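You operate a simulated robot arm through the tools that you are given. There is no shell and no other tool. Be economical: measure what you need, move in short steps, check, and stop when the job is done.

You are at the controls of a simulated two-armed robot. One attempt, no reset.

JOB
Cool tray two before the fan till its core shows 30 C or less.
Fine: then fan off, probe back in its pot, tray back in the green frame.
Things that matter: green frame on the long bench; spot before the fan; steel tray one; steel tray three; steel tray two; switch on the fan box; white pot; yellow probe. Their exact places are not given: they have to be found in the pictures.

The check looks at the end state, three seconds after you hand in, the way a careful person would. Anything else that was tipped, shoved, dropped, spilled or broken makes it a failure.

ROBOT AND FRAMES
Two 6-joint arms with fingered hands on one trunk, on a base that drives. Base frame: it is fixed to the floor where the robot stands at the start and does not move with it; the origin is under the middle of the robot, x ahead of it, y to its left, z up; the surface under the hand at the start is at about z = 860. Lengths are in mm, angles in degrees, forces in N, time in s.
The left shoulder is at the start at [50, 170, 1080], the right one opposite. With the tool pointing down near the work surface each hand reaches from about 500 to 780 mm from the robot's upright axis, wherever it stands, measured 20 degrees to its own side. Places, roughly: green frame on the long bench [800, 0, 900]; spot before the fan [800, 400, 900]; switch on the fan box [1000, 300, 1100]; white pot [1000, -200, 900]. Payload 3.5 kg a hand.
Tool frame (each hand has its own): the origin (TCP) lies between the finger pads and is the grasp point; the fingertips stand 26 mm ahead of it; z points along the fingers, y is the line along which they close. Largest opening 132 mm; the body of the gripper starts 73 mm behind the TCP. The gripper is a hand of 3 fingers: y runs from the thumb to the fingers, the wrist lies at [0, 0, -234] in the tool frame.
Orientation is told as [roll, pitch, yaw] about the base's x, y, z axes, in that order, counted from this pose: with the fingers straight down and closing along the base's y, the tool's x points along the base's -x, its y along +y and its z along -z.

CONTROLS
- The arms move only by the tool play_rows. It takes "left_series", "right_series" or both (then of equal length, played together; a hand with none holds still); each is a list of rows, each an object (a shift or turn left out is 0) with "delta_pos": the shift along the base's x, y, z in units of 200 mm (1.0 is 200 mm), a list of three; "turn": the turn, a rotation vector about the base's x, y, z in units of 90 degrees (1.0 is 90 degrees), a list of three. In form: [{"delta_pos": [x, y, z], "turn": [rx, ry, rz]}, ...]. A call has 1 to 8 rows; each row is the pose to reach, as a shift and turn from the pose commanded when the call began. A call with a number of a shift or a turn outside -1 to 1 is refused whole. Rows are played at 5 a second. More than 50 mm and 8.6 degrees between two rows, and nothing of the call is played. Where a pose cannot be reached the arm comes as near as it can. A force on the tool above 40 N (or 10 N above the force at the start of the call, whichever is more), or a blocked arm, ends the call early, and 0.2 s more pass. In this call time passes only in rows, and 0.2 s behind the last. It gives the time, the measured TCP pose, the force on the tool (base axes), the opening and the grip force at its end, in the units of the frame above (readings bear some noise), with the torque about the TCP (base axes, N m) and any sound that the robot's microphone picked up.
- Cameras (640 x 400 px; columns grow to the right, rows downward): "scene" is now at [46.1, 12, 1685.3]; the picture's right is [0.16, -0.99, 0.00], its down [-0.62, -0.10, -0.78] and it looks along [0.77, 0.13, -0.63] (base axes); focal length 292 px, centre (320, 200). "left" rides on the left gripper at [-62, 3, -92] in its tool frame; the picture's right is [-0.05, -1.00, 0.00], its down [0.83, -0.04, -0.56] and it looks along [0.55, -0.03, 0.83] (tool axes); focal length 230 px, centre (320, 200). "right" rides on the right gripper at [62, 3, -92] in its tool frame; the picture's right is [-0.05, 1.00, 0.00], its down [-0.83, -0.04, -0.56] and it looks along [-0.55, -0.03, 0.83] (tool axes); focal length 230 px, centre (320, 200).
- grab_frame(camera): a new picture of that camera. It takes no simulated time.
- raise_lower(by): slides the trunk up (or, below 0, down) by that many mm; the arms and the scene camera ride with it, the base frame stays. It gives what a move gives, with no picture.
- drive_base(legs): drives the robot by 1 to 6 legs, each [ahead, left, turn to the left] in mm, mm and degrees, along the robot's own axes; the way and the turn of a leg run together, so that a leg with both is an arc; at most 1500 mm and 180 degrees a leg. The arms and the cameras ride along, it lands a little off, and it stops where it bumps. It gives what a move gives.
- finger_targets(finger1, finger2, thumb_bend, hand): sets how far each is bent, from 0 (flat) to 1 (curled in); at 0.3 the hand is open as for a grip, at 0.7 the pads meet at the TCP. One left out holds its place. A second passes; each finger stops where it meets its share of the squeeze, and holds until it gets a number again. It is the only way to open and close the hand. It gives what a move gives, with no picture; readings hold the bend of each and the force on the fingers (four entries, about 0 where the hand has none), thumb and palm.
- pan_tilt(pan, tilt): turns the head with the scene camera to pan (to the left, within 86 degrees either way) and tilt (down, from -29 to 69), counted from straight ahead of the robot. It gives what a move gives.
- probe_pixels(camera, pixels): for up to 12 pixels [column, row] of the newest picture of that camera ("zoom" is the newest enlarged one), the place [x, y, z] in the base frame of the surface seen there, good to about 2 mm. It takes no simulated time.
- enlarge(camera, box): a new picture of the part [left, top, right, bottom] of that camera's present view, enlarged. It takes no simulated time.
- job_done(): hands the job in; it is judged then, once.

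Keep the steps short. Do not move on a guess: measure, check each grasp and each placing, and mend mistakes. In all there are 80 turns and 62 pictures (those below and enlarged ones count). Leave the grippers open and the arms clear of the work at the hand-in unless told otherwise, and finish with a single line.

The tools are called by a JSON object that holds its "method" and its "body". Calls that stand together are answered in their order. play_rows: Moves the arms, as the interface text tells. Its arguments: {"type":"object","properties":{"left_series":{"type":"array","items":{"type":"object","properties":{"delta_pos":{"type":"array","items":{"type":"number"}},"turn":{"type":"array","items":{"type":"number"}}}}},"right_series":{"type":"array","items":{"type":"object","properties":{"delta_pos":{"type":"array","items":{"type":"number"}},"turn":{"type":"array","items":{"type":"number"}}}}}},"required":[]} The other tools are called the same way: raise_lower (by) slides the trunk up or down; finger_targets (finger1, finger2, thumb_bend, hand) moves the fingers one by one; drive_base (legs) drives the base; pan_tilt (pan, tilt) turns the head that bears the scene camera; grab_frame (camera) takes a picture; probe_pixels (camera, pixels) gives the place of the surface under pixels of a picture; enlarge (camera, box) takes an enlarged picture of a part of a camera's view; job_done () hands the job in.

At the start:

```text
time_s: 0.0
left_ee_pos: [531.7, 314.6, 1211.1]
left_tcp_rot: [-0.1, 0.1, -0.1]
left_wrist_force: [-0.1, 0.5, 0.0]
left_moment: [0.0, 0.0, -0.02]
left_opening: 132.2
left_finger_force: 0.1
left_shape: jaw
left_bend: [0.3, 0.3, 0.3]
left_finger forces: [0.1, 0.1, 0.0, 0.0, 0.0, 0.0]
right_ee_pos: [625.9, -237.9, 1234.6]
right_tcp_rot: [0.0, -0.1, 0.1]
right_wrist_force: [0.5, -0.6, -0.2]
right_moment: [0.03, 0.02, 0.03]
right_opening: 131.7
right_finger_force: 0.1
right_shape: jaw
right_bend: [0.3, 0.3, 0.3]
right_finger forces: [0.0, 0.1, 0.1, 0.0, 0.0, 0.0]
trunk travel left (down, up): [-695.0, 15.0]
robot x, y, heading: [0.3, -0.4, 0.0]
head pan, tilt: [9.4, 39.1]
```

scene: 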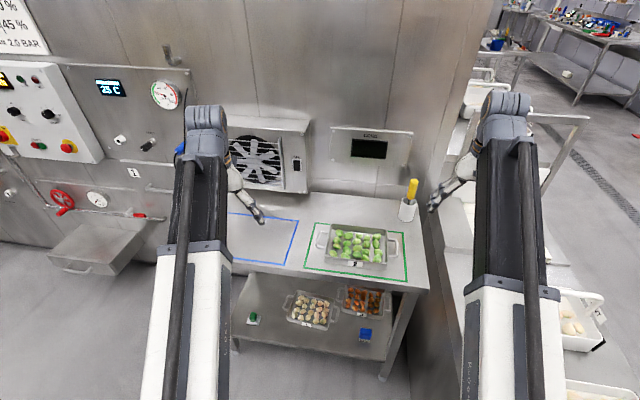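
right: 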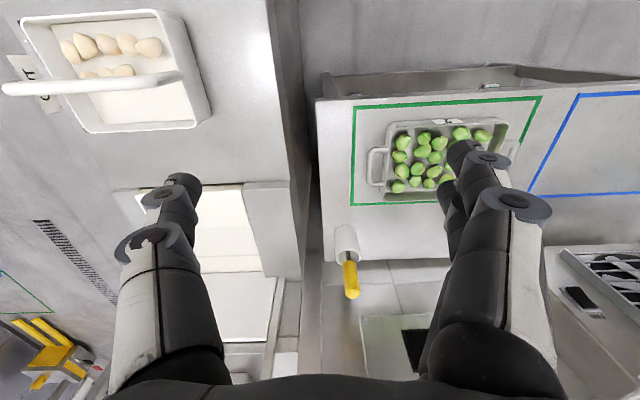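
left: 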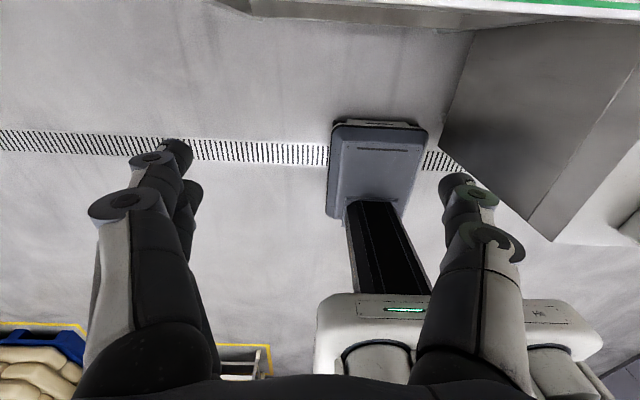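

I see a tray in the green frame, two trays on the lower shelf, the fan box, the display and the pot with the probe. I will enlarge these areas to read the labels.

{"method": "enlarge", "body": {"camera": "scene", "box": [220, 110, 440, 280]}}

{"method": "enlarge", "body": {"camera": "scene", "box": [230, 260, 420, 370]}}

```text
2.35 times, centred on (330, 195) of scene
```

zoom: 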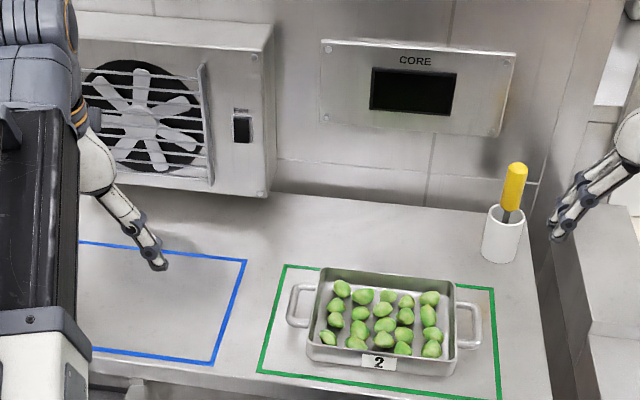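

```text
3.37 times, centred on (325, 315) of scene
```

zoom: 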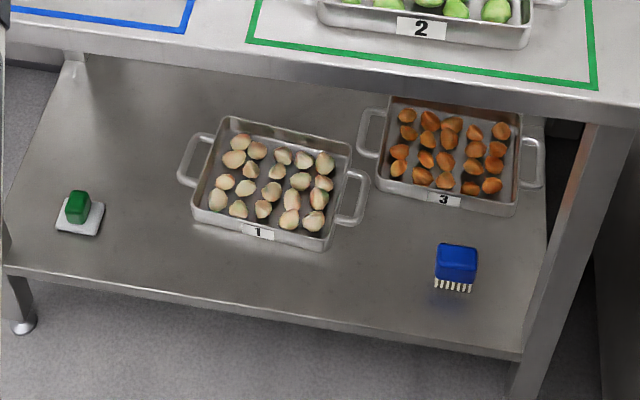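

Tray two sits in the green frame and the blue frame lies before the fan. I will take a tighter zoom of the tray, pot and frames, then measure points in it.

{"method": "enlarge", "body": {"camera": "scene", "box": [220, 110, 440, 280]}}

{"method": "probe_pixels", "body": {"camera": "zoom", "pixels": [[293, 307], [477, 325], [328, 270], [449, 284], [310, 350], [450, 368], [285, 265], [494, 290], [260, 372], [246, 260], [214, 362], [384, 311]]}}

{"method": "probe_pixels", "body": {"camera": "zoom", "pixels": [[242, 115], [242, 138], [242, 127], [515, 168], [513, 195], [506, 214], [490, 211], [522, 222], [500, 255], [418, 95], [140, 120], [228, 150]]}}

```text
2.35 times, centred on (330, 195) of scene
```

zoom: 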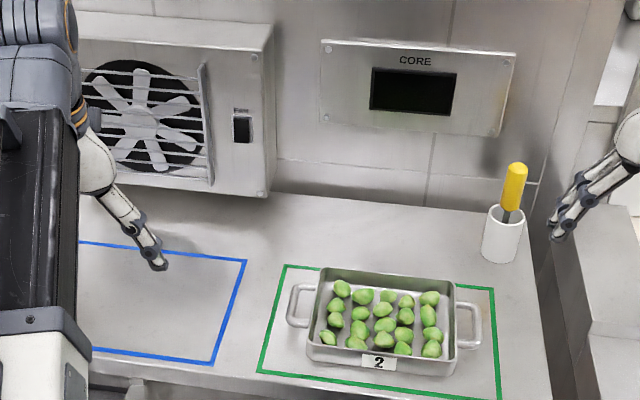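

```text
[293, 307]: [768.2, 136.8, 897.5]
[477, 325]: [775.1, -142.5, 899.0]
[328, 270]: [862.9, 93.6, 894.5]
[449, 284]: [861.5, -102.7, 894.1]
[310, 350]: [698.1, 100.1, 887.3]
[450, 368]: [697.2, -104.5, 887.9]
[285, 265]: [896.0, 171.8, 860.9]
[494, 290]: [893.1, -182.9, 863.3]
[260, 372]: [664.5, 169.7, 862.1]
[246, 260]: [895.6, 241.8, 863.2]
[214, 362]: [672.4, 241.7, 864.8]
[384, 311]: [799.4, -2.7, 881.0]
```

```text
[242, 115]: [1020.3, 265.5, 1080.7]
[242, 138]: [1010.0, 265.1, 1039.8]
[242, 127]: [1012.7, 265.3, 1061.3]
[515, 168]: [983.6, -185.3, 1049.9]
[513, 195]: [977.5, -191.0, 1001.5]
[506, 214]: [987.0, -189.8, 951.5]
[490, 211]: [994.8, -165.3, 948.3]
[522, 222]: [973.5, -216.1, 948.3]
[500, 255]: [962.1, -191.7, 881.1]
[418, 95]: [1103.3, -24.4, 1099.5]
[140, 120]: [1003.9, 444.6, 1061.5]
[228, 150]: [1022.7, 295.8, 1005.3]
```

Tray two's handles are at about [770, ±140, 898], the bench top is at z≈862, the switch at [1013, 265, 1060] and the probe handle at [980, -188, 950–1060]. Next I will look left and down to check how much room I have to drive.

{"method": "pan_tilt", "body": {"pan": 30, "tilt": 50}}

{"method": "grab_frame", "body": {"camera": "scene"}}

```text
time_s: 0.8
left_ee_pos: [532.0, 314.6, 1211.3]
left_tcp_rot: [-0.1, 0.1, 0.0]
left_wrist_force: [-0.1, 0.9, -0.3]
left_moment: [-0.01, -0.01, -0.03]
left_opening: 131.7
left_finger_force: 0.0
left_shape: jaw
left_bend: [0.3, 0.3, 0.3]
left_finger forces: [0.1, 0.0, 0.1, 0.1, 0.0, 0.0]
right_ee_pos: [625.5, -239.0, 1235.9]
right_tcp_rot: [-0.1, 0.0, 0.0]
right_wrist_force: [0.2, -1.0, 0.2]
right_moment: [-0.01, 0.01, 0.01]
right_opening: 132.1
right_finger_force: 0.1
right_shape: jaw
right_bend: [0.3, 0.3, 0.3]
right_finger forces: [0.1, 0.1, 0.0, 0.1, 0.1, 0.0]
trunk travel left (down, up): [-695.0, 15.0]
robot x, y, heading: [-1.5, -0.3, 0.1]
head pan, tilt: [30.0, 50.0]
```

```text
55 pictures are left
```

scene: 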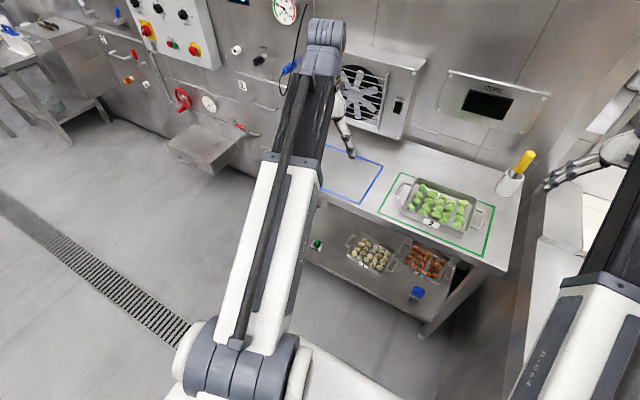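

{"method": "probe_pixels", "body": {"camera": "scene", "pixels": [[310, 262], [418, 322], [400, 258], [170, 145], [205, 172], [262, 148], [235, 190], [340, 375], [205, 345], [440, 345], [322, 195], [505, 265]]}}

{"method": "pan_tilt", "body": {"pan": 10, "tilt": 69}}

{"method": "grab_frame", "body": {"camera": "scene"}}

```text
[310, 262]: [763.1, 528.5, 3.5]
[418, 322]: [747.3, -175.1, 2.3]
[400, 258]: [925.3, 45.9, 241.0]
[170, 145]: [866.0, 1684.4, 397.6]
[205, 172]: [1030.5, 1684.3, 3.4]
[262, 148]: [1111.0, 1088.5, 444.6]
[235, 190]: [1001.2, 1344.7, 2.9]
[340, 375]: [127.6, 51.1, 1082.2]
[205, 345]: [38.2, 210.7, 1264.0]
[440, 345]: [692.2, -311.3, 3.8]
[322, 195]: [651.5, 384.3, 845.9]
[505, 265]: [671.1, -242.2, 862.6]
```

```text
time_s: 1.7
left_ee_pos: [532.8, 314.3, 1210.5]
left_tcp_rot: [0.0, 0.0, 0.1]
left_wrist_force: [-0.2, 0.7, -0.5]
left_moment: [0.0, -0.04, -0.02]
left_opening: 131.7
left_finger_force: 0.0
left_shape: jaw
left_bend: [0.3, 0.3, 0.3]
left_finger forces: [0.0, 0.0, 0.0, 0.0, 0.1, 0.0]
right_ee_pos: [625.9, -239.2, 1234.9]
right_tcp_rot: [0.0, 0.0, 0.0]
right_wrist_force: [-0.6, 0.4, -0.2]
right_moment: [0.0, 0.0, -0.01]
right_opening: 132.0
right_finger_force: 0.1
right_shape: jaw
right_bend: [0.3, 0.3, 0.3]
right_finger forces: [0.1, 0.0, 0.0, 0.1, 0.0, 0.0]
trunk travel left (down, up): [-695.0, 15.0]
robot x, y, heading: [-1.6, 0.1, -0.2]
head pan, tilt: [10.0, 68.8]
```

```text
54 pictures are left
```

scene: 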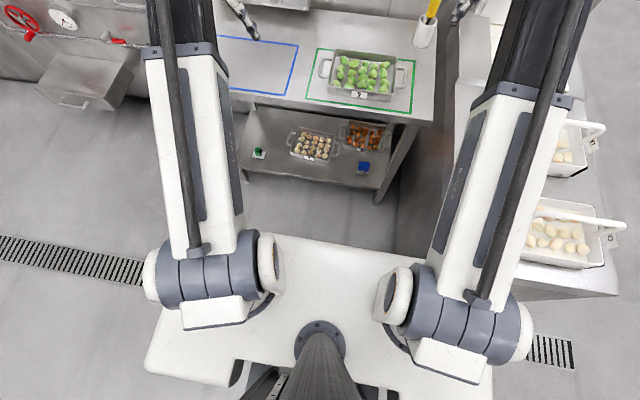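

I will measure the front edge of the base, the bench front and the counter on the right.

{"method": "probe_pixels", "body": {"camera": "scene", "pixels": [[330, 255], [165, 340], [270, 240], [420, 270], [240, 172], [372, 192], [428, 130], [412, 220], [460, 170], [530, 285], [470, 380], [425, 50]]}}

```text
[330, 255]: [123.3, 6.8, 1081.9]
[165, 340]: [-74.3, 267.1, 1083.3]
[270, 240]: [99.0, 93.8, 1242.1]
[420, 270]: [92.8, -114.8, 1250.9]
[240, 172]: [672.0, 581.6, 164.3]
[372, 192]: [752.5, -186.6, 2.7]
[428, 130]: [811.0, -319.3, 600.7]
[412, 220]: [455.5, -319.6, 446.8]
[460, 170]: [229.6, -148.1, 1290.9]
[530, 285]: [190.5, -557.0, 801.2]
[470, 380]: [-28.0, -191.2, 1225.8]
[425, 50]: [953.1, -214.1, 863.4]
```

Now I will probe the robot's own base in the left hand picture, around (375,130).

{"method": "probe_pixels", "body": {"camera": "left", "pixels": [[375, 128], [340, 130], [425, 130], [375, 190], [330, 215], [400, 360], [470, 120], [550, 235], [600, 300], [330, 320]]}}

```text
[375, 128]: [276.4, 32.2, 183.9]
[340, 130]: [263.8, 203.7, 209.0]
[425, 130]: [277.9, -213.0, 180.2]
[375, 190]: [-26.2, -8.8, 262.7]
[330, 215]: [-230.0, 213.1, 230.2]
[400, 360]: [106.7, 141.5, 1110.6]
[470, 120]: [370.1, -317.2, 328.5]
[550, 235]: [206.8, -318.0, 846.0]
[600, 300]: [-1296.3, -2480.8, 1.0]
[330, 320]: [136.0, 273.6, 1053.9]
```

The base front is at x≈278 and the bench front at x≈650, so there is room. I will drive 150 mm ahead, aim the head back at the fan box and zoom on the switch.

{"method": "drive_base", "body": {"legs": [[150, 0, 0]]}}

{"method": "pan_tilt", "body": {"pan": 14, "tilt": 38}}

{"method": "grab_frame", "body": {"camera": "scene"}}

```text
time_s: 3.0
left_ee_pos: [681.7, 316.1, 1210.1]
left_tcp_rot: [0.0, 0.1, 0.1]
left_wrist_force: [-0.1, -0.5, 0.4]
left_moment: [0.01, 0.01, -0.01]
left_opening: 132.0
left_finger_force: 0.1
left_shape: jaw
left_bend: [0.3, 0.3, 0.3]
left_finger forces: [0.1, 0.1, 0.0, 0.0, 0.1, 0.0]
right_ee_pos: [775.6, -237.6, 1235.5]
right_tcp_rot: [0.1, 0.1, 0.1]
right_wrist_force: [0.2, -0.5, 0.2]
right_moment: [0.0, 0.06, 0.02]
right_opening: 132.0
right_finger_force: 0.0
right_shape: jaw
right_bend: [0.3, 0.3, 0.3]
right_finger forces: [0.0, 0.0, 0.1, 0.1, 0.0, 0.1]
trunk travel left (down, up): [-695.0, 15.0]
robot x, y, heading: [148.8, 2.6, 0.1]
head pan, tilt: [10.0, 68.8]
```

```text
time_s: 4.0
left_ee_pos: [680.0, 315.1, 1211.8]
left_tcp_rot: [0.0, 0.0, 0.1]
left_wrist_force: [-0.2, -0.7, 0.5]
left_moment: [0.0, 0.01, -0.01]
left_opening: 132.2
left_finger_force: 0.2
left_shape: jaw
left_bend: [0.3, 0.3, 0.3]
left_finger forces: [0.0, 0.0, 0.1, 0.0, 0.0, 0.0]
right_ee_pos: [773.3, -237.7, 1235.0]
right_tcp_rot: [0.0, 0.1, 0.1]
right_wrist_force: [0.5, -0.1, -0.9]
right_moment: [0.0, -0.01, 0.01]
right_opening: 131.6
right_finger_force: 0.0
right_shape: jaw
right_bend: [0.3, 0.3, 0.3]
right_finger forces: [0.0, 0.0, 0.1, 0.0, 0.1, 0.0]
trunk travel left (down, up): [-695.0, 15.0]
robot x, y, heading: [149.0, 1.7, 0.1]
head pan, tilt: [14.0, 38.0]
```

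```text
53 pictures are left
```

scene: 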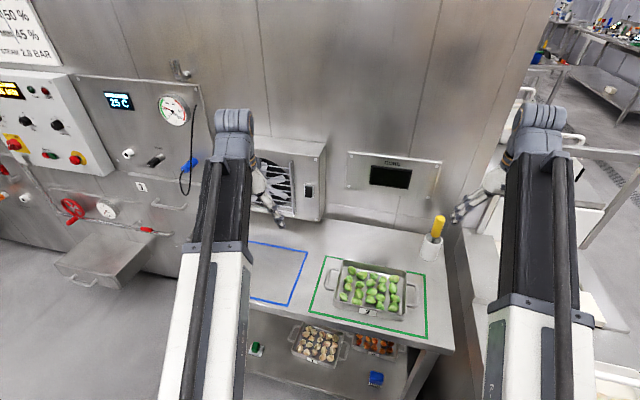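

{"method": "enlarge", "body": {"camera": "scene", "box": [285, 165, 333, 215]}}

```text
8.00 times, centred on (309, 190) of scene
```

zoom: 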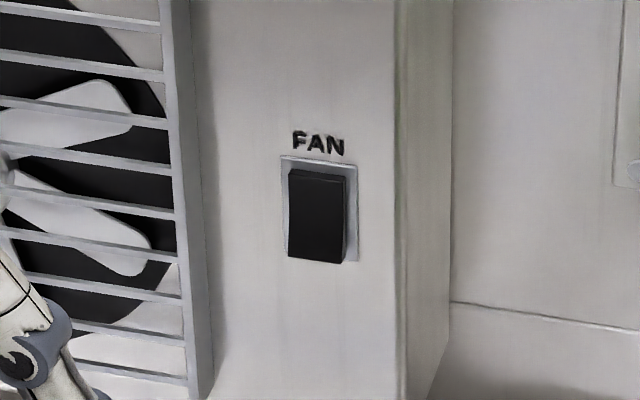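

{"method": "probe_pixels", "body": {"camera": "zoom", "pixels": [[317, 178], [317, 195], [317, 216], [317, 237], [317, 254], [298, 216], [338, 216], [286, 162], [355, 258], [370, 216], [203, 216], [390, 300]]}}

```text
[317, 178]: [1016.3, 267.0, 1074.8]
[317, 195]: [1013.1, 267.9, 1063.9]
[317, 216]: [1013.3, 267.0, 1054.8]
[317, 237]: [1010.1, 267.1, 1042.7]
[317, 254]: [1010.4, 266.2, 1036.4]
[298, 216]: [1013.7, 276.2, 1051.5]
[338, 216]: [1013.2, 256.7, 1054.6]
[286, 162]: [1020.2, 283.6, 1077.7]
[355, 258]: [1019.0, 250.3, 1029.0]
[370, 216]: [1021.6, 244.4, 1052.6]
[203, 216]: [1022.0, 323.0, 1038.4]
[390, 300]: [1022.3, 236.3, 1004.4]
```

The rocker stands proud at the bottom (x 1010) and is in at the top (x 1016). The fan is still, so pressing the lower half at [1010, 267, 1040] should turn it on. I will shape the left hand with one finger out, swing it forward and stop short of the box.

{"method": "finger_targets", "body": {"hand": "left", "finger1": 0.65, "finger2": 1.0, "thumb_bend": 1.0}}

{"method": "play_rows", "body": {"left_series": [{"delta_pos": [0.14, -0.03, -0.08], "turn": [0, -0.095, 0]}, {"delta_pos": [0.28, -0.06, -0.16], "turn": [0, -0.19, 0]}, {"delta_pos": [0.42, -0.09, -0.24], "turn": [0, -0.285, 0]}, {"delta_pos": [0.56, -0.12, -0.32], "turn": [0, -0.38, 0]}, {"delta_pos": [0.7, -0.15, -0.4], "turn": [0, -0.475, 0]}, {"delta_pos": [0.84, -0.18, -0.48], "turn": [0, -0.57, 0]}, {"delta_pos": [0.98, -0.21, -0.56], "turn": [0, -0.665, 0]}, {"delta_pos": [1.0, -0.24, -0.64], "turn": [0, -0.76, 0]}]}}

{"method": "grab_frame", "body": {"camera": "left"}}

{"method": "enlarge", "body": {"camera": "scene", "box": [220, 130, 350, 230]}}

```text
time_s: 5.0
left_ee_pos: [680.1, 316.4, 1210.1]
left_tcp_rot: [0.0, 0.0, 0.1]
left_wrist_force: [0.5, 0.5, -0.1]
left_moment: [0.03, -0.02, 0.01]
left_opening: 15.5
left_finger_force: 0.1
left_shape: fingers
left_bend: [0.65, 0.9, 0.91]
left_finger forces: [0.1, 0.1, 0.1, 0.0, 0.1, 0.0]
right_ee_pos: [772.9, -237.6, 1235.4]
right_tcp_rot: [-0.1, 0.0, 0.1]
right_wrist_force: [0.2, 0.3, -0.4]
right_moment: [-0.02, 0.02, -0.01]
right_opening: 132.0
right_finger_force: 0.0
right_shape: jaw
right_bend: [0.3, 0.3, 0.3]
right_finger forces: [0.0, 0.0, 0.0, 0.1, 0.1, 0.0]
trunk travel left (down, up): [-695.0, 15.0]
robot x, y, heading: [147.6, 2.4, 0.2]
head pan, tilt: [14.0, 38.0]
```

```text
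time_s: 6.8
left_ee_pos: [879.1, 268.2, 1082.5]
left_tcp_rot: [-0.1, -68.4, 0.3]
left_wrist_force: [0.0, 0.1, -0.5]
left_moment: [-0.03, 0.01, -0.02]
left_opening: 15.3
left_finger_force: 0.1
left_shape: fingers
left_bend: [0.65, 0.9, 0.91]
left_finger forces: [0.0, 0.0, 0.0, 0.0, 0.1, 0.0]
right_ee_pos: [775.2, -238.8, 1235.5]
right_tcp_rot: [0.1, 0.0, 0.1]
right_wrist_force: [0.0, 1.1, 0.3]
right_moment: [0.01, 0.0, -0.02]
right_opening: 132.0
right_finger_force: 0.0
right_shape: jaw
right_bend: [0.3, 0.3, 0.3]
right_finger forces: [0.0, 0.1, 0.1, 0.0, 0.1, 0.0]
trunk travel left (down, up): [-695.0, 15.0]
robot x, y, heading: [145.6, -1.1, 0.2]
head pan, tilt: [14.0, 38.0]
```

```text
51 pictures are left
```

left: 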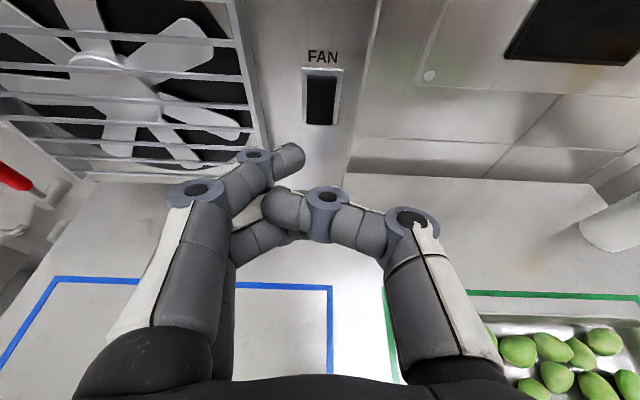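

```text
4.00 times, centred on (285, 180) of scene
```

zoom: 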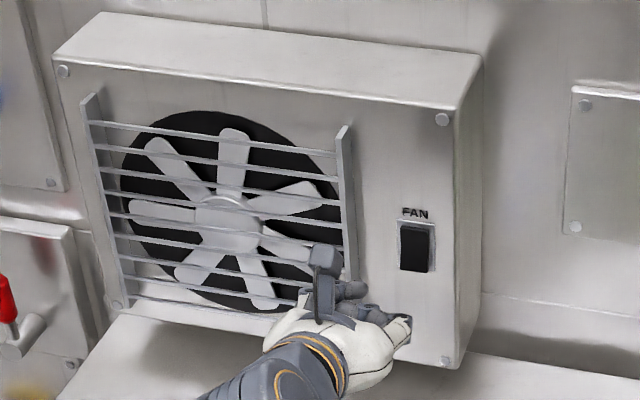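

The extended finger's tip is at about (295,158) in the left picture, and I will measure it.

{"method": "probe_pixels", "body": {"camera": "left", "pixels": [[296, 158], [290, 147], [288, 168], [302, 156], [265, 165], [270, 195], [325, 200], [321, 100], [321, 117], [321, 82]]}}

```text
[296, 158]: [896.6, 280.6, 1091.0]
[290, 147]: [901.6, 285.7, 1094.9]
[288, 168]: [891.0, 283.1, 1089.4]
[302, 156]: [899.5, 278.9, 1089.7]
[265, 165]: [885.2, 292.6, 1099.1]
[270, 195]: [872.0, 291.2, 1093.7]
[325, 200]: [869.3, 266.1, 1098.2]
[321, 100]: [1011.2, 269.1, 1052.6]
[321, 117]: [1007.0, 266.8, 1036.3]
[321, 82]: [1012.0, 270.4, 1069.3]
```

The tip front is at about [903, 281, 1088]. I will shift it 14 mm right, 50 mm down and 80 mm ahead, stopping about 25 mm short, then look again.

{"method": "play_rows", "body": {"left_series": [{"delta_pos": [0, -0.035, -0.125]}, {"delta_pos": [0.0, -0.07, -0.25]}, {"delta_pos": [0.2, -0.07, -0.25]}, {"delta_pos": [0.4, -0.07, -0.25]}]}}

{"method": "grab_frame", "body": {"camera": "left"}}

{"method": "enlarge", "body": {"camera": "scene", "box": [285, 165, 333, 215]}}

{"method": "probe_pixels", "body": {"camera": "left", "pixels": [[296, 158], [290, 147], [288, 168], [302, 156]]}}

```text
time_s: 7.8
left_ee_pos: [959.8, 254.8, 1032.3]
left_tcp_rot: [-0.1, -68.4, 0.1]
left_wrist_force: [1.0, 0.7, -0.2]
left_moment: [-0.02, 0.0, -0.01]
left_opening: 15.4
left_finger_force: 0.1
left_shape: fingers
left_bend: [0.65, 0.9, 0.91]
left_finger forces: [0.1, 0.0, 0.1, 0.0, 0.0, 0.0]
right_ee_pos: [774.1, -238.3, 1235.8]
right_tcp_rot: [0.0, 0.1, 0.0]
right_wrist_force: [0.8, -0.3, 0.3]
right_moment: [-0.02, -0.02, 0.01]
right_opening: 131.7
right_finger_force: 0.0
right_shape: jaw
right_bend: [0.3, 0.3, 0.3]
right_finger forces: [0.0, 0.0, 0.0, 0.0, 0.1, 0.1]
trunk travel left (down, up): [-695.0, 15.0]
robot x, y, heading: [144.7, -0.4, 0.4]
head pan, tilt: [14.0, 38.0]
```

```text
49 pictures are left
```

left: 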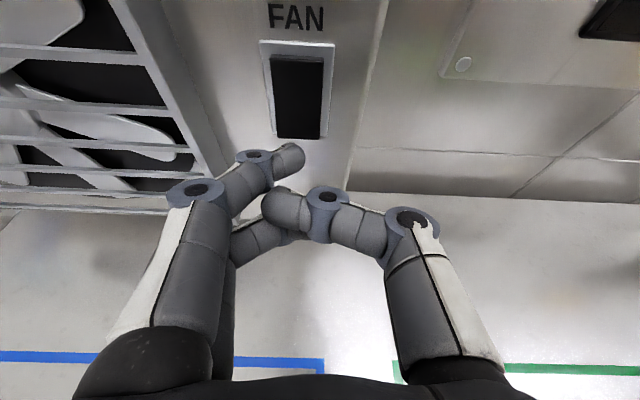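

```text
8.00 times, centred on (309, 190) of scene
```

zoom: 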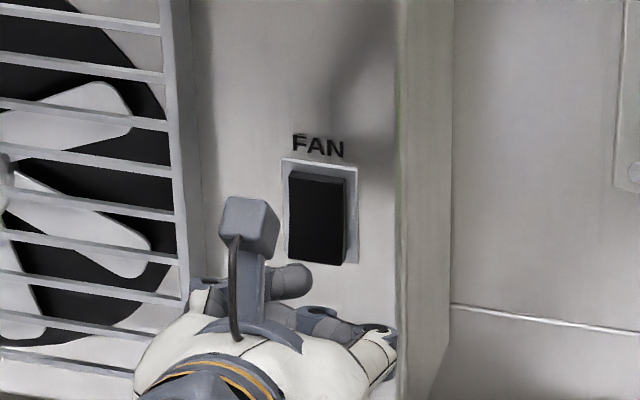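

```text
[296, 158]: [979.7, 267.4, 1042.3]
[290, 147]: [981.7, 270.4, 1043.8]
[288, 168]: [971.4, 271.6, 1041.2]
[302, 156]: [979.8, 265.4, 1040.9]
```

The tip is lined up at y≈267 with its top at z≈1043. I will push ahead in small rows to 36 mm and then pull back 40 mm.

{"method": "play_rows", "body": {"left_series": [{"delta_pos": [0.1, 0, 0]}, {"delta_pos": [0.13, 0, 0]}, {"delta_pos": [0.15, 0, 0]}, {"delta_pos": [0.165, 0, 0]}, {"delta_pos": [0.18, 0, 0]}]}}

{"method": "enlarge", "body": {"camera": "scene", "box": [255, 135, 333, 215]}}

```text
time_s: 8.5
left_ee_pos: [980.4, 259.5, 1030.2]
left_tcp_rot: [-0.5, -68.1, 0.8]
left_wrist_force: [-19.7, 3.5, 1.2]
left_moment: [0.02, -0.14, 0.34]
left_opening: 12.9
left_finger_force: 9.9
left_shape: fingers
left_bend: [0.72, 0.9, 0.91]
left_finger forces: [19.7, 0.0, 0.0, 0.0, 0.0, 0.0]
right_ee_pos: [771.9, -236.9, 1236.5]
right_tcp_rot: [-0.1, -0.2, 0.1]
right_wrist_force: [-0.1, -0.6, 0.2]
right_moment: [0.01, -0.06, -0.02]
right_opening: 131.9
right_finger_force: 0.0
right_shape: jaw
right_bend: [0.3, 0.3, 0.3]
right_finger forces: [0.0, 0.0, 0.1, 0.0, 0.1, 0.0]
trunk travel left (down, up): [-695.0, 15.0]
robot x, y, heading: [145.1, 3.2, 0.1]
head pan, tilt: [14.0, 38.0]
stopped in row 3 (left hand): the force on the tool passed its limit at 44 N (the readings are from after the stop); the commanded pose is now the measured one
```

```text
5.00 times, centred on (294, 175) of scene
```

zoom: 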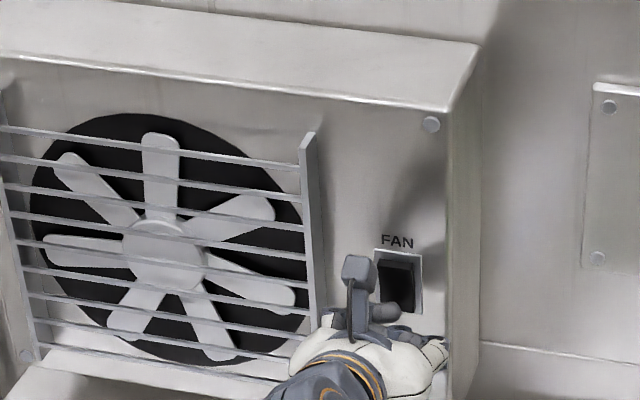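

The force reached 44 N and the rocker looks changed. I will pull back and look.

{"method": "play_rows", "body": {"left_series": [{"delta_pos": [-0.2, 0, 0]}, {"delta_pos": [-0.4, 0, 0.1]}]}}

{"method": "enlarge", "body": {"camera": "scene", "box": [255, 135, 333, 215]}}

```text
time_s: 9.1
left_ee_pos: [904.8, 255.4, 1049.3]
left_tcp_rot: [-0.5, -68.0, 0.6]
left_wrist_force: [-0.1, -0.2, 0.1]
left_moment: [-0.03, 0.02, -0.02]
left_opening: 15.1
left_finger_force: 0.0
left_shape: fingers
left_bend: [0.65, 0.9, 0.91]
left_finger forces: [0.0, 0.0, 0.0, 0.0, 0.0, 0.0]
right_ee_pos: [773.2, -239.2, 1236.2]
right_tcp_rot: [0.0, 0.0, 0.2]
right_wrist_force: [-1.1, 0.1, 0.0]
right_moment: [0.03, -0.05, 0.02]
right_opening: 132.0
right_finger_force: 0.0
right_shape: jaw
right_bend: [0.3, 0.3, 0.3]
right_finger forces: [0.1, 0.1, 0.1, 0.0, 0.0, 0.1]
trunk travel left (down, up): [-695.0, 15.0]
robot x, y, heading: [149.3, -4.2, -0.0]
head pan, tilt: [14.0, 38.0]
```

```text
5.00 times, centred on (294, 175) of scene
```

zoom: 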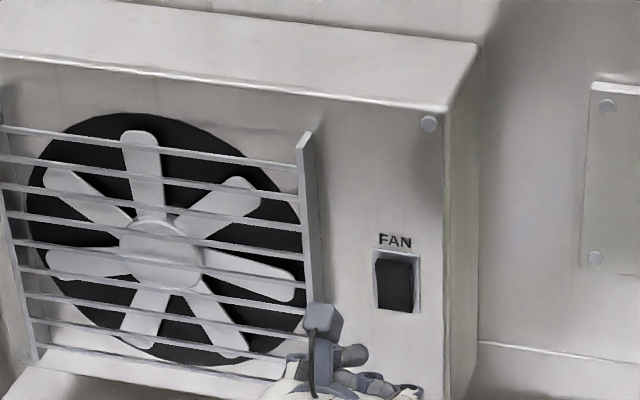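

The blades now sit at a different angle, so the fan is running. Next I will turn the left hand down again, move it above the left handle and set a half-closed grip so I can measure the finger shape.

{"method": "play_rows", "body": {"left_series": [{"delta_pos": [-0.16, -0.05, 0.08], "turn": [0, 0.094, 0]}, {"delta_pos": [-0.3, -0.1, 0.16], "turn": [0, 0.188, 0]}, {"delta_pos": [-0.4, -0.15, 0.24], "turn": [0, 0.283, 0]}, {"delta_pos": [-0.5, -0.2, 0.3], "turn": [0, 0.377, 0]}, {"delta_pos": [-0.55, -0.27, 0.3], "turn": [0, 0.471, 0]}, {"delta_pos": [-0.6, -0.34, 0.3], "turn": [0, 0.566, 0]}, {"delta_pos": [-0.65, -0.42, 0.3], "turn": [0, 0.66, 0]}, {"delta_pos": [-0.68, -0.5, 0.3], "turn": [0, 0.755, 0]}]}}

{"method": "finger_targets", "body": {"hand": "left", "finger1": 0.45, "finger2": 0.45, "thumb_bend": 0.6}}

{"method": "grab_frame", "body": {"camera": "left"}}

{"method": "enlarge", "body": {"camera": "scene", "box": [220, 150, 450, 300]}}

```text
time_s: 10.9
left_ee_pos: [767.9, 156.4, 1109.7]
left_tcp_rot: [0.1, 0.1, 0.2]
left_wrist_force: [0.2, 0.5, 0.0]
left_moment: [0.0, 0.0, 0.0]
left_opening: 15.4
left_finger_force: 0.0
left_shape: fingers
left_bend: [0.65, 0.9, 0.91]
left_finger forces: [0.0, 0.0, 0.0, 0.0, 0.0, 0.0]
right_ee_pos: [774.7, -237.6, 1235.6]
right_tcp_rot: [0.1, 0.0, 0.1]
right_wrist_force: [0.8, -0.1, -0.3]
right_moment: [0.02, -0.02, -0.02]
right_opening: 131.9
right_finger_force: 0.0
right_shape: jaw
right_bend: [0.3, 0.3, 0.3]
right_finger forces: [0.1, 0.1, 0.0, 0.0, 0.0, 0.0]
trunk travel left (down, up): [-695.0, 15.0]
robot x, y, heading: [147.1, -0.2, -0.1]
head pan, tilt: [14.0, 38.0]
```

```text
time_s: 11.9
left_ee_pos: [767.3, 156.9, 1108.3]
left_tcp_rot: [0.2, -0.1, 0.2]
left_wrist_force: [0.2, -0.1, 0.9]
left_moment: [-0.02, -0.01, -0.02]
left_opening: 59.0
left_finger_force: 0.1
left_shape: fingers
left_bend: [0.45, 0.45, 0.6]
left_finger forces: [0.1, 0.0, 0.0, 0.0, 0.0, 0.0]
right_ee_pos: [773.7, -237.4, 1234.7]
right_tcp_rot: [0.1, 0.0, 0.2]
right_wrist_force: [0.7, 0.6, 0.2]
right_moment: [-0.01, 0.0, 0.03]
right_opening: 132.0
right_finger_force: 0.0
right_shape: jaw
right_bend: [0.3, 0.3, 0.3]
right_finger forces: [0.0, 0.1, 0.0, 0.1, 0.0, 0.1]
trunk travel left (down, up): [-695.0, 15.0]
robot x, y, heading: [145.1, -0.8, 0.1]
head pan, tilt: [14.0, 38.0]
```

```text
45 pictures are left
```

left: 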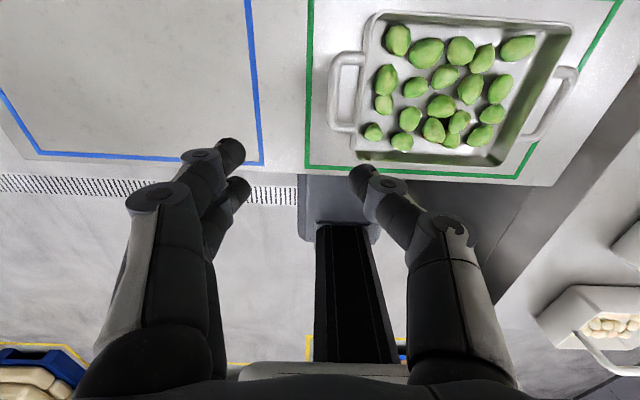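

```text
2.67 times, centred on (335, 225) of scene
```

zoom: 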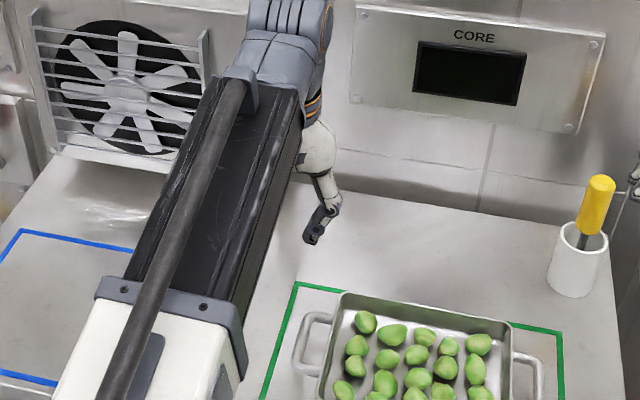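

I will measure the handle, the rim and the finger segments in this left picture.

{"method": "probe_pixels", "body": {"camera": "left", "pixels": [[335, 92], [335, 60], [337, 122], [350, 57], [352, 126], [372, 25], [358, 140], [345, 92], [570, 95], [545, 130], [365, 90], [375, 60]]}}

{"method": "probe_pixels", "body": {"camera": "left", "pixels": [[362, 172], [372, 188], [392, 187], [405, 220], [445, 230], [460, 300], [232, 148], [238, 182], [200, 156], [195, 180], [155, 195], [150, 260]]}}

```text
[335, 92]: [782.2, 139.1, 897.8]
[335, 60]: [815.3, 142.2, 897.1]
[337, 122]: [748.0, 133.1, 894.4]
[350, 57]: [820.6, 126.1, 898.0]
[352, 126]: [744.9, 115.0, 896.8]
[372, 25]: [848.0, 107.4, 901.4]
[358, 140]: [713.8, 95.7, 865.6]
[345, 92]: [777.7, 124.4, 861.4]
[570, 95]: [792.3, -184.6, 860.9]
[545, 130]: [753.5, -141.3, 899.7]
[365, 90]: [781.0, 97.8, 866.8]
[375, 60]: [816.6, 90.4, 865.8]
```

```text
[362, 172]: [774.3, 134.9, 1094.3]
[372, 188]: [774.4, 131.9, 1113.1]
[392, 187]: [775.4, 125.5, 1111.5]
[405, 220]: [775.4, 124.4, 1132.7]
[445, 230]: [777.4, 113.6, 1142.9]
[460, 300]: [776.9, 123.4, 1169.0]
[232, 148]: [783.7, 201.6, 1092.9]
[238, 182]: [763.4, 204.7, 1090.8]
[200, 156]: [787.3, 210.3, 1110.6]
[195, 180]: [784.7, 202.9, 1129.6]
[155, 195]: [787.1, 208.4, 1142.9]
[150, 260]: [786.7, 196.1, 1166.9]
```

The left handle bar is at y≈138, z≈898, spanning x 748–815, and the rim's outer edge is at y≈105. The thumb at bend 0.6 fits in the gap. I will mirror this on the right hand (fingers 0.6 inside, thumb 0.45 outside) and bring both hands to about 100 mm above the handles.

{"method": "finger_targets", "body": {"hand": "right", "finger1": 0.6, "finger2": 0.6, "thumb_bend": 0.45}}

{"method": "play_rows", "body": {"left_series": [{"delta_pos": [0.03, -0.02, -0.09]}, {"delta_pos": [0.05, -0.04, -0.18]}, {"delta_pos": [0.07, -0.06, -0.27]}, {"delta_pos": [0.07, -0.085, -0.36]}, {"delta_pos": [0.07, -0.085, -0.45]}, {"delta_pos": [0.07, -0.085, -0.54]}], "right_series": [{"delta_pos": [0.01, 0.08, -0.19]}, {"delta_pos": [0.02, 0.16, -0.38]}, {"delta_pos": [0.03, 0.24, -0.57]}, {"delta_pos": [0.04, 0.32, -0.77]}, {"delta_pos": [0.04, 0.4, -0.97]}, {"delta_pos": [0.04, 0.48, -1.0]}]}}

{"method": "grab_frame", "body": {"camera": "right"}}

{"method": "grab_frame", "body": {"camera": "left"}}

```text
time_s: 12.9
left_ee_pos: [768.2, 158.7, 1109.6]
left_tcp_rot: [0.0, -0.2, 0.2]
left_wrist_force: [-0.1, 0.3, 0.1]
left_moment: [-0.01, 0.01, -0.02]
left_opening: 58.9
left_finger_force: 0.0
left_shape: fingers
left_bend: [0.45, 0.45, 0.6]
left_finger forces: [0.0, 0.0, 0.1, 0.0, 0.0, 0.1]
right_ee_pos: [774.2, -237.3, 1235.7]
right_tcp_rot: [0.0, 0.0, 0.2]
right_wrist_force: [-0.5, 0.2, -0.1]
right_moment: [0.01, -0.01, 0.0]
right_opening: 60.2
right_finger_force: 0.1
right_shape: fingers
right_bend: [0.6, 0.6, 0.45]
right_finger forces: [0.1, 0.1, 0.0, 0.0, 0.0, 0.0]
trunk travel left (down, up): [-695.0, 15.0]
robot x, y, heading: [147.3, -3.2, 0.0]
head pan, tilt: [14.0, 38.0]
```

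```text
time_s: 14.3
left_ee_pos: [783.5, 141.0, 1000.8]
left_tcp_rot: [0.1, -0.1, 0.2]
left_wrist_force: [-0.3, 0.1, 0.2]
left_moment: [-0.02, 0.0, 0.03]
left_opening: 58.9
left_finger_force: 0.1
left_shape: fingers
left_bend: [0.45, 0.45, 0.6]
left_finger forces: [0.0, 0.1, 0.1, 0.0, 0.0, 0.0]
right_ee_pos: [781.4, -140.9, 1035.2]
right_tcp_rot: [0.1, -0.1, 0.1]
right_wrist_force: [-0.8, 0.0, 0.0]
right_moment: [0.01, -0.01, 0.01]
right_opening: 60.4
right_finger_force: 0.0
right_shape: fingers
right_bend: [0.6, 0.6, 0.45]
right_finger forces: [0.1, 0.0, 0.0, 0.1, 0.0, 0.0]
trunk travel left (down, up): [-695.0, 15.0]
robot x, y, heading: [144.3, -2.6, 0.2]
head pan, tilt: [14.0, 38.0]
```

```text
43 pictures are left
```

right: 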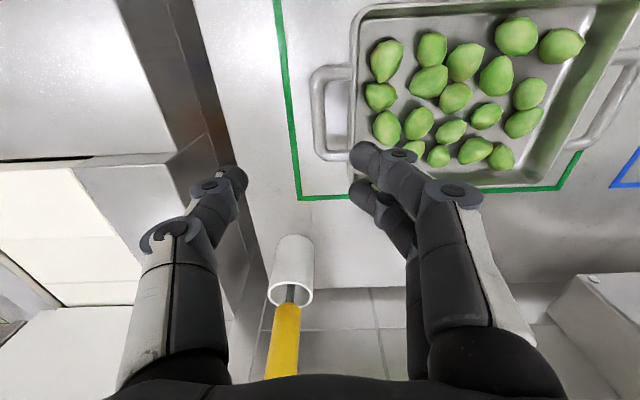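

```text
42 pictures are left
```

left: 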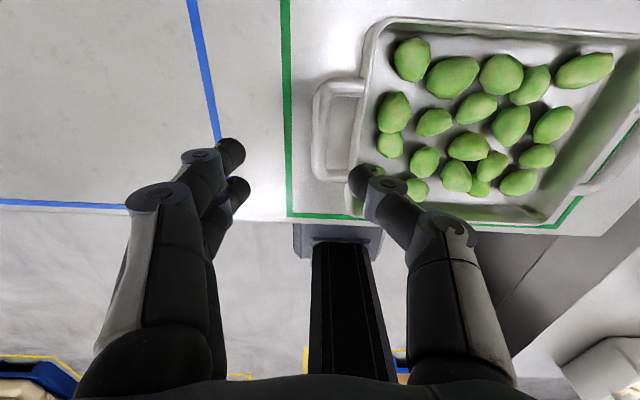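

I will measure both handles, the rims and the finger tips now.

{"method": "probe_pixels", "body": {"camera": "right", "pixels": [[318, 110], [316, 80], [320, 145], [340, 70], [340, 154], [352, 110], [356, 40], [350, 150], [359, 150], [358, 188], [378, 165], [330, 110]]}}

{"method": "probe_pixels", "body": {"camera": "left", "pixels": [[320, 130], [319, 100], [319, 165], [342, 86], [340, 178], [362, 120], [372, 40], [350, 196], [358, 170], [330, 130], [366, 90]]}}

```text
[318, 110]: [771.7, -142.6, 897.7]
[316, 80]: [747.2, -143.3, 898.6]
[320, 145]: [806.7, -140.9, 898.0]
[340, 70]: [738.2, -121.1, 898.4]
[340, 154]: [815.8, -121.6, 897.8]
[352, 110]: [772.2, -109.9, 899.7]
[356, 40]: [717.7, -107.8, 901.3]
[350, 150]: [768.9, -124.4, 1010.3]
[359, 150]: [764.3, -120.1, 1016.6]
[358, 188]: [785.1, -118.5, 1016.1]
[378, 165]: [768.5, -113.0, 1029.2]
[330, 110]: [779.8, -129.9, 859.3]
```

```text
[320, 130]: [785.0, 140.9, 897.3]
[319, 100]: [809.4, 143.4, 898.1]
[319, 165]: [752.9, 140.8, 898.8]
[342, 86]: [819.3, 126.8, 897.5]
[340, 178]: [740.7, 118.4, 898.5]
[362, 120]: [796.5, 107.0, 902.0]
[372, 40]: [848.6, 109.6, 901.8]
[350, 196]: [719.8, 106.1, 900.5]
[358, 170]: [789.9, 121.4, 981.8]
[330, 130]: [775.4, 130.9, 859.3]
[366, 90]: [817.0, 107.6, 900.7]
```

The bars are at y=+141 and -142 and the rims at ±109. I will tilt both hands 12° outward so the inner fingers stand more upright, tuck the inner fingers to 0.63, and come down to about 30 mm above the grasp height to check.

{"method": "finger_targets", "body": {"hand": "left", "thumb_bend": 0.63}}

{"method": "finger_targets", "body": {"hand": "right", "finger1": 0.63, "finger2": 0.63}}

{"method": "play_rows", "body": {"left_series": [{"delta_pos": [-0.01, 0.025, -0.05], "turn": [-0.067, 0, 0]}, {"delta_pos": [-0.015, 0.025, -0.15], "turn": [-0.133, 0, 0]}, {"delta_pos": [-0.015, 0.025, -0.25], "turn": [-0.133, 0, 0]}, {"delta_pos": [-0.015, 0.025, -0.34], "turn": [-0.133, 0, 0]}], "right_series": [{"delta_pos": [-0.01, -0.03, -0.13], "turn": [0.067, 0, 0]}, {"delta_pos": [-0.02, -0.03, -0.26], "turn": [0.133, 0, 0]}, {"delta_pos": [-0.02, -0.03, -0.39], "turn": [0.133, 0, 0]}, {"delta_pos": [-0.02, -0.03, -0.515], "turn": [0.133, 0, 0]}]}}

{"method": "grab_frame", "body": {"camera": "right"}}

{"method": "grab_frame", "body": {"camera": "left"}}

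```text
time_s: 15.3
left_ee_pos: [782.5, 141.4, 1000.6]
left_tcp_rot: [0.1, -0.1, 0.1]
left_wrist_force: [-0.3, 0.3, -0.4]
left_moment: [0.01, 0.0, -0.02]
left_opening: 54.8
left_finger_force: 0.1
left_shape: fingers
left_bend: [0.45, 0.45, 0.63]
left_finger forces: [0.0, 0.1, 0.0, 0.0, 0.0, 0.0]
right_ee_pos: [781.1, -141.5, 1034.2]
right_tcp_rot: [0.0, 0.0, 0.1]
right_wrist_force: [-0.5, 0.1, -0.4]
right_moment: [0.01, 0.03, 0.0]
right_opening: 60.3
right_finger_force: 0.0
right_shape: fingers
right_bend: [0.6, 0.6, 0.45]
right_finger forces: [0.0, 0.1, 0.1, 0.0, 0.1, 0.0]
trunk travel left (down, up): [-695.0, 15.0]
robot x, y, heading: [147.7, 1.9, 0.1]
head pan, tilt: [14.0, 38.0]
```

```text
time_s: 16.3
left_ee_pos: [783.9, 142.0, 999.9]
left_tcp_rot: [0.1, -0.1, 0.2]
left_wrist_force: [0.3, -0.7, 0.6]
left_moment: [0.03, -0.01, 0.03]
left_opening: 54.9
left_finger_force: 0.1
left_shape: fingers
left_bend: [0.45, 0.45, 0.63]
left_finger forces: [0.0, 0.1, 0.0, 0.1, 0.0, 0.0]
right_ee_pos: [781.5, -140.4, 1034.1]
right_tcp_rot: [0.0, 0.0, 0.1]
right_wrist_force: [-0.2, 0.6, -0.6]
right_moment: [-0.03, 0.02, 0.01]
right_opening: 55.9
right_finger_force: 0.0
right_shape: fingers
right_bend: [0.63, 0.63, 0.45]
right_finger forces: [0.0, 0.0, 0.1, 0.0, 0.0, 0.0]
trunk travel left (down, up): [-695.0, 15.0]
robot x, y, heading: [146.0, 4.0, 0.1]
head pan, tilt: [14.0, 38.0]
```

```text
time_s: 17.3
left_ee_pos: [781.6, 145.7, 932.1]
left_tcp_rot: [-11.9, -0.1, 0.3]
left_wrist_force: [0.2, 0.6, 0.5]
left_moment: [-0.02, 0.02, -0.01]
left_opening: 54.9
left_finger_force: 0.0
left_shape: fingers
left_bend: [0.45, 0.45, 0.63]
left_finger forces: [0.1, 0.1, 0.1, 0.1, 0.0, 0.0]
right_ee_pos: [777.9, -145.6, 930.1]
right_tcp_rot: [12.0, -0.1, 0.1]
right_wrist_force: [0.8, -1.3, 0.9]
right_moment: [0.01, 0.01, 0.03]
right_opening: 55.6
right_finger_force: 0.0
right_shape: fingers
right_bend: [0.63, 0.63, 0.45]
right_finger forces: [0.1, 0.1, 0.0, 0.1, 0.1, 0.0]
trunk travel left (down, up): [-695.0, 15.0]
robot x, y, heading: [147.3, 0.2, -0.0]
head pan, tilt: [14.0, 38.0]
```

```text
41 pictures are left
```

right: 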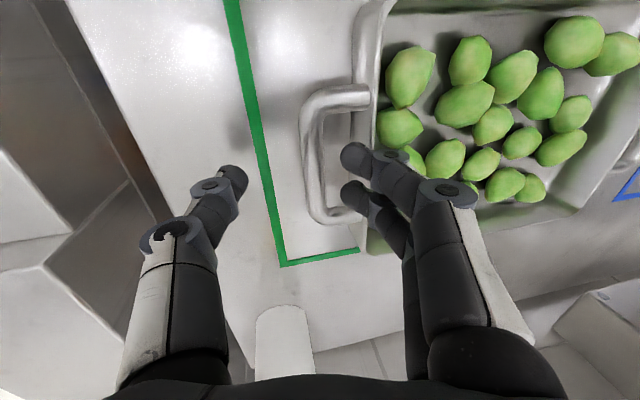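

```text
40 pictures are left
```

left: 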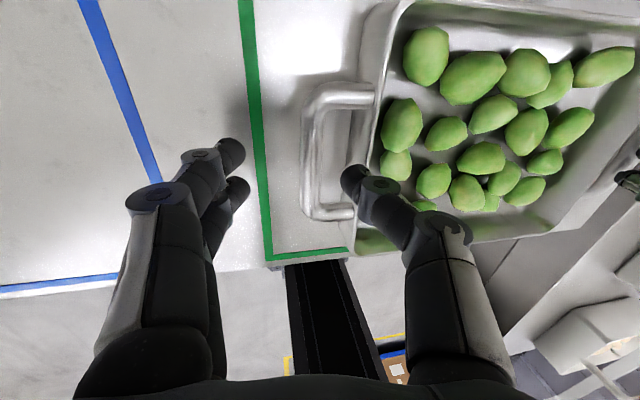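

I will check where the inner tips are relative to the rim and bar.

{"method": "probe_pixels", "body": {"camera": "left", "pixels": [[344, 180], [352, 170], [360, 178], [366, 195], [385, 180], [375, 110], [312, 150], [322, 150], [340, 160], [232, 150], [390, 205]]}}

{"method": "probe_pixels", "body": {"camera": "right", "pixels": [[346, 158], [355, 148], [365, 160], [346, 192], [352, 205], [364, 195], [374, 100], [306, 150], [318, 150], [232, 180], [385, 165]]}}

```text
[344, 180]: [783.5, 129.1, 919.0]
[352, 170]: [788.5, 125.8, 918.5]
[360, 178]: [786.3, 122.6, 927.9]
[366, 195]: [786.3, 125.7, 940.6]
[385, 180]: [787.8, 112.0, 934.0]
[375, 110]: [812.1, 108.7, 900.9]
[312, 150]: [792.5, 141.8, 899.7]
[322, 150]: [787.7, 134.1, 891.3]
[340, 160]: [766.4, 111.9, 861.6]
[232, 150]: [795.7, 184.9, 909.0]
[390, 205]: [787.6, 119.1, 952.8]
```

```text
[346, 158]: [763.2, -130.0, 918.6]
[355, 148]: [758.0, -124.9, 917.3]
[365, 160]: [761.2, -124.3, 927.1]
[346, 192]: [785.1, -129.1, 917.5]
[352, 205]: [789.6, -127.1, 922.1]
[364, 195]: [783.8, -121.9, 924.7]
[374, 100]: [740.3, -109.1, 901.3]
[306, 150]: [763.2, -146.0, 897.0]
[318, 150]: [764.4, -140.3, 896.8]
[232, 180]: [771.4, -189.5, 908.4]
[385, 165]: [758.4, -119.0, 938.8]
```

The inner tips span |y| 115–130, inside the gap between 109 and 135. I will go straight down about 32 mm with both hands, shifting 1 mm outward.

{"method": "play_rows", "body": {"left_series": [{"delta_pos": [0, 0.005, -0.055]}, {"delta_pos": [0, 0.005, -0.11]}, {"delta_pos": [0, 0.005, -0.165]}], "right_series": [{"delta_pos": [0, -0.005, -0.05]}, {"delta_pos": [0, -0.005, -0.1]}, {"delta_pos": [0, -0.005, -0.155]}]}}

{"method": "finger_targets", "body": {"hand": "left", "finger1": 0.85, "finger2": 0.85, "thumb_bend": 0.75}}

{"method": "finger_targets", "body": {"hand": "right", "finger1": 0.75, "finger2": 0.75, "thumb_bend": 0.85}}

{"method": "grab_frame", "body": {"camera": "right"}}

{"method": "grab_frame", "body": {"camera": "left"}}

```text
time_s: 18.1
left_ee_pos: [780.1, 146.5, 902.6]
left_tcp_rot: [-11.9, -0.2, 0.1]
left_wrist_force: [-0.3, 1.1, 7.3]
left_moment: [0.37, 0.04, -0.01]
left_opening: 55.0
left_finger_force: 3.8
left_shape: fingers
left_bend: [0.45, 0.45, 0.63]
left_finger forces: [2.9, 5.1, 0.0, 0.0, 0.1, 0.0]
right_ee_pos: [776.4, -149.4, 902.2]
right_tcp_rot: [12.0, -0.2, 0.1]
right_wrist_force: [1.3, -2.1, 14.8]
right_moment: [-0.57, -0.04, 0.07]
right_opening: 54.1
right_finger_force: 8.0
right_shape: fingers
right_bend: [0.63, 0.63, 0.45]
right_finger forces: [1.5, 1.2, 0.0, 0.0, 13.1, 0.0]
trunk travel left (down, up): [-695.0, 15.0]
robot x, y, heading: [143.8, 0.8, -0.1]
head pan, tilt: [14.0, 38.0]
```

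```text
time_s: 19.1
left_ee_pos: [776.9, 146.0, 900.6]
left_tcp_rot: [-11.9, -0.1, 0.2]
left_wrist_force: [-0.5, -0.6, -1.5]
left_moment: [0.01, -0.01, 0.01]
left_opening: 0.5
left_finger_force: 0.9
left_shape: fingers
left_bend: [0.81, 0.81, 0.74]
left_finger forces: [0.1, 0.0, 0.0, 0.0, 2.0, 0.0]
right_ee_pos: [776.0, -149.2, 902.9]
right_tcp_rot: [11.8, -0.1, 0.2]
right_wrist_force: [6.0, -1.6, 32.5]
right_moment: [-1.6, -0.28, 0.28]
right_opening: 56.1
right_finger_force: 16.5
right_shape: fingers
right_bend: [0.63, 0.63, 0.46]
right_finger forces: [1.0, 0.8, 0.0, 0.1, 31.7, 0.0]
trunk travel left (down, up): [-695.0, 15.0]
robot x, y, heading: [148.9, 2.6, 0.2]
head pan, tilt: [14.0, 38.0]
```

```text
time_s: 20.1
left_ee_pos: [779.7, 146.9, 900.8]
left_tcp_rot: [-11.9, 0.0, 0.4]
left_wrist_force: [0.8, 5.0, 0.7]
left_moment: [-0.58, 0.02, 0.05]
left_opening: 0.4
left_finger_force: 24.2
left_shape: fingers
left_bend: [0.81, 0.81, 0.74]
left_finger forces: [12.7, 12.5, 0.1, 0.0, 23.0, 0.1]
right_ee_pos: [777.1, -150.1, 899.9]
right_tcp_rot: [11.9, 0.0, 0.1]
right_wrist_force: [-0.3, -5.7, -3.7]
right_moment: [-0.01, 0.02, -0.03]
right_opening: 0.1
right_finger_force: 7.6
right_shape: fingers
right_bend: [0.73, 0.74, 0.8]
right_finger forces: [0.1, 0.0, 0.0, 0.0, 14.5, 0.0]
trunk travel left (down, up): [-695.0, 15.0]
robot x, y, heading: [147.2, 1.9, 0.1]
head pan, tilt: [14.0, 38.0]
```

```text
39 pictures are left
```

right: 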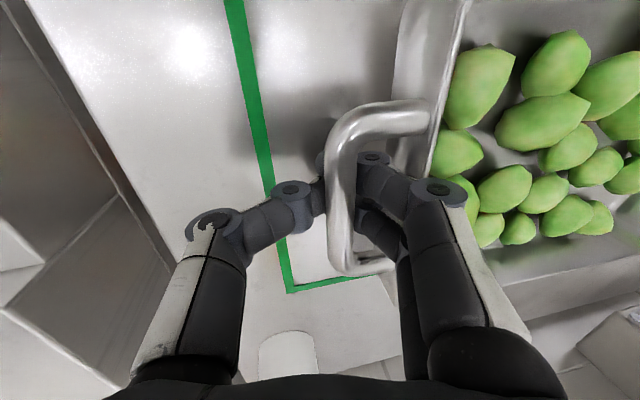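

```text
38 pictures are left
```

left: 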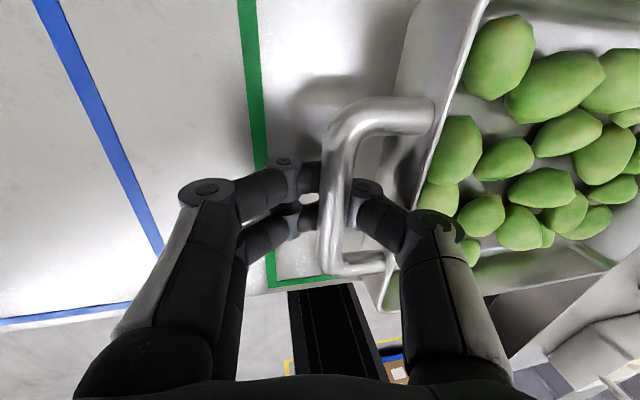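

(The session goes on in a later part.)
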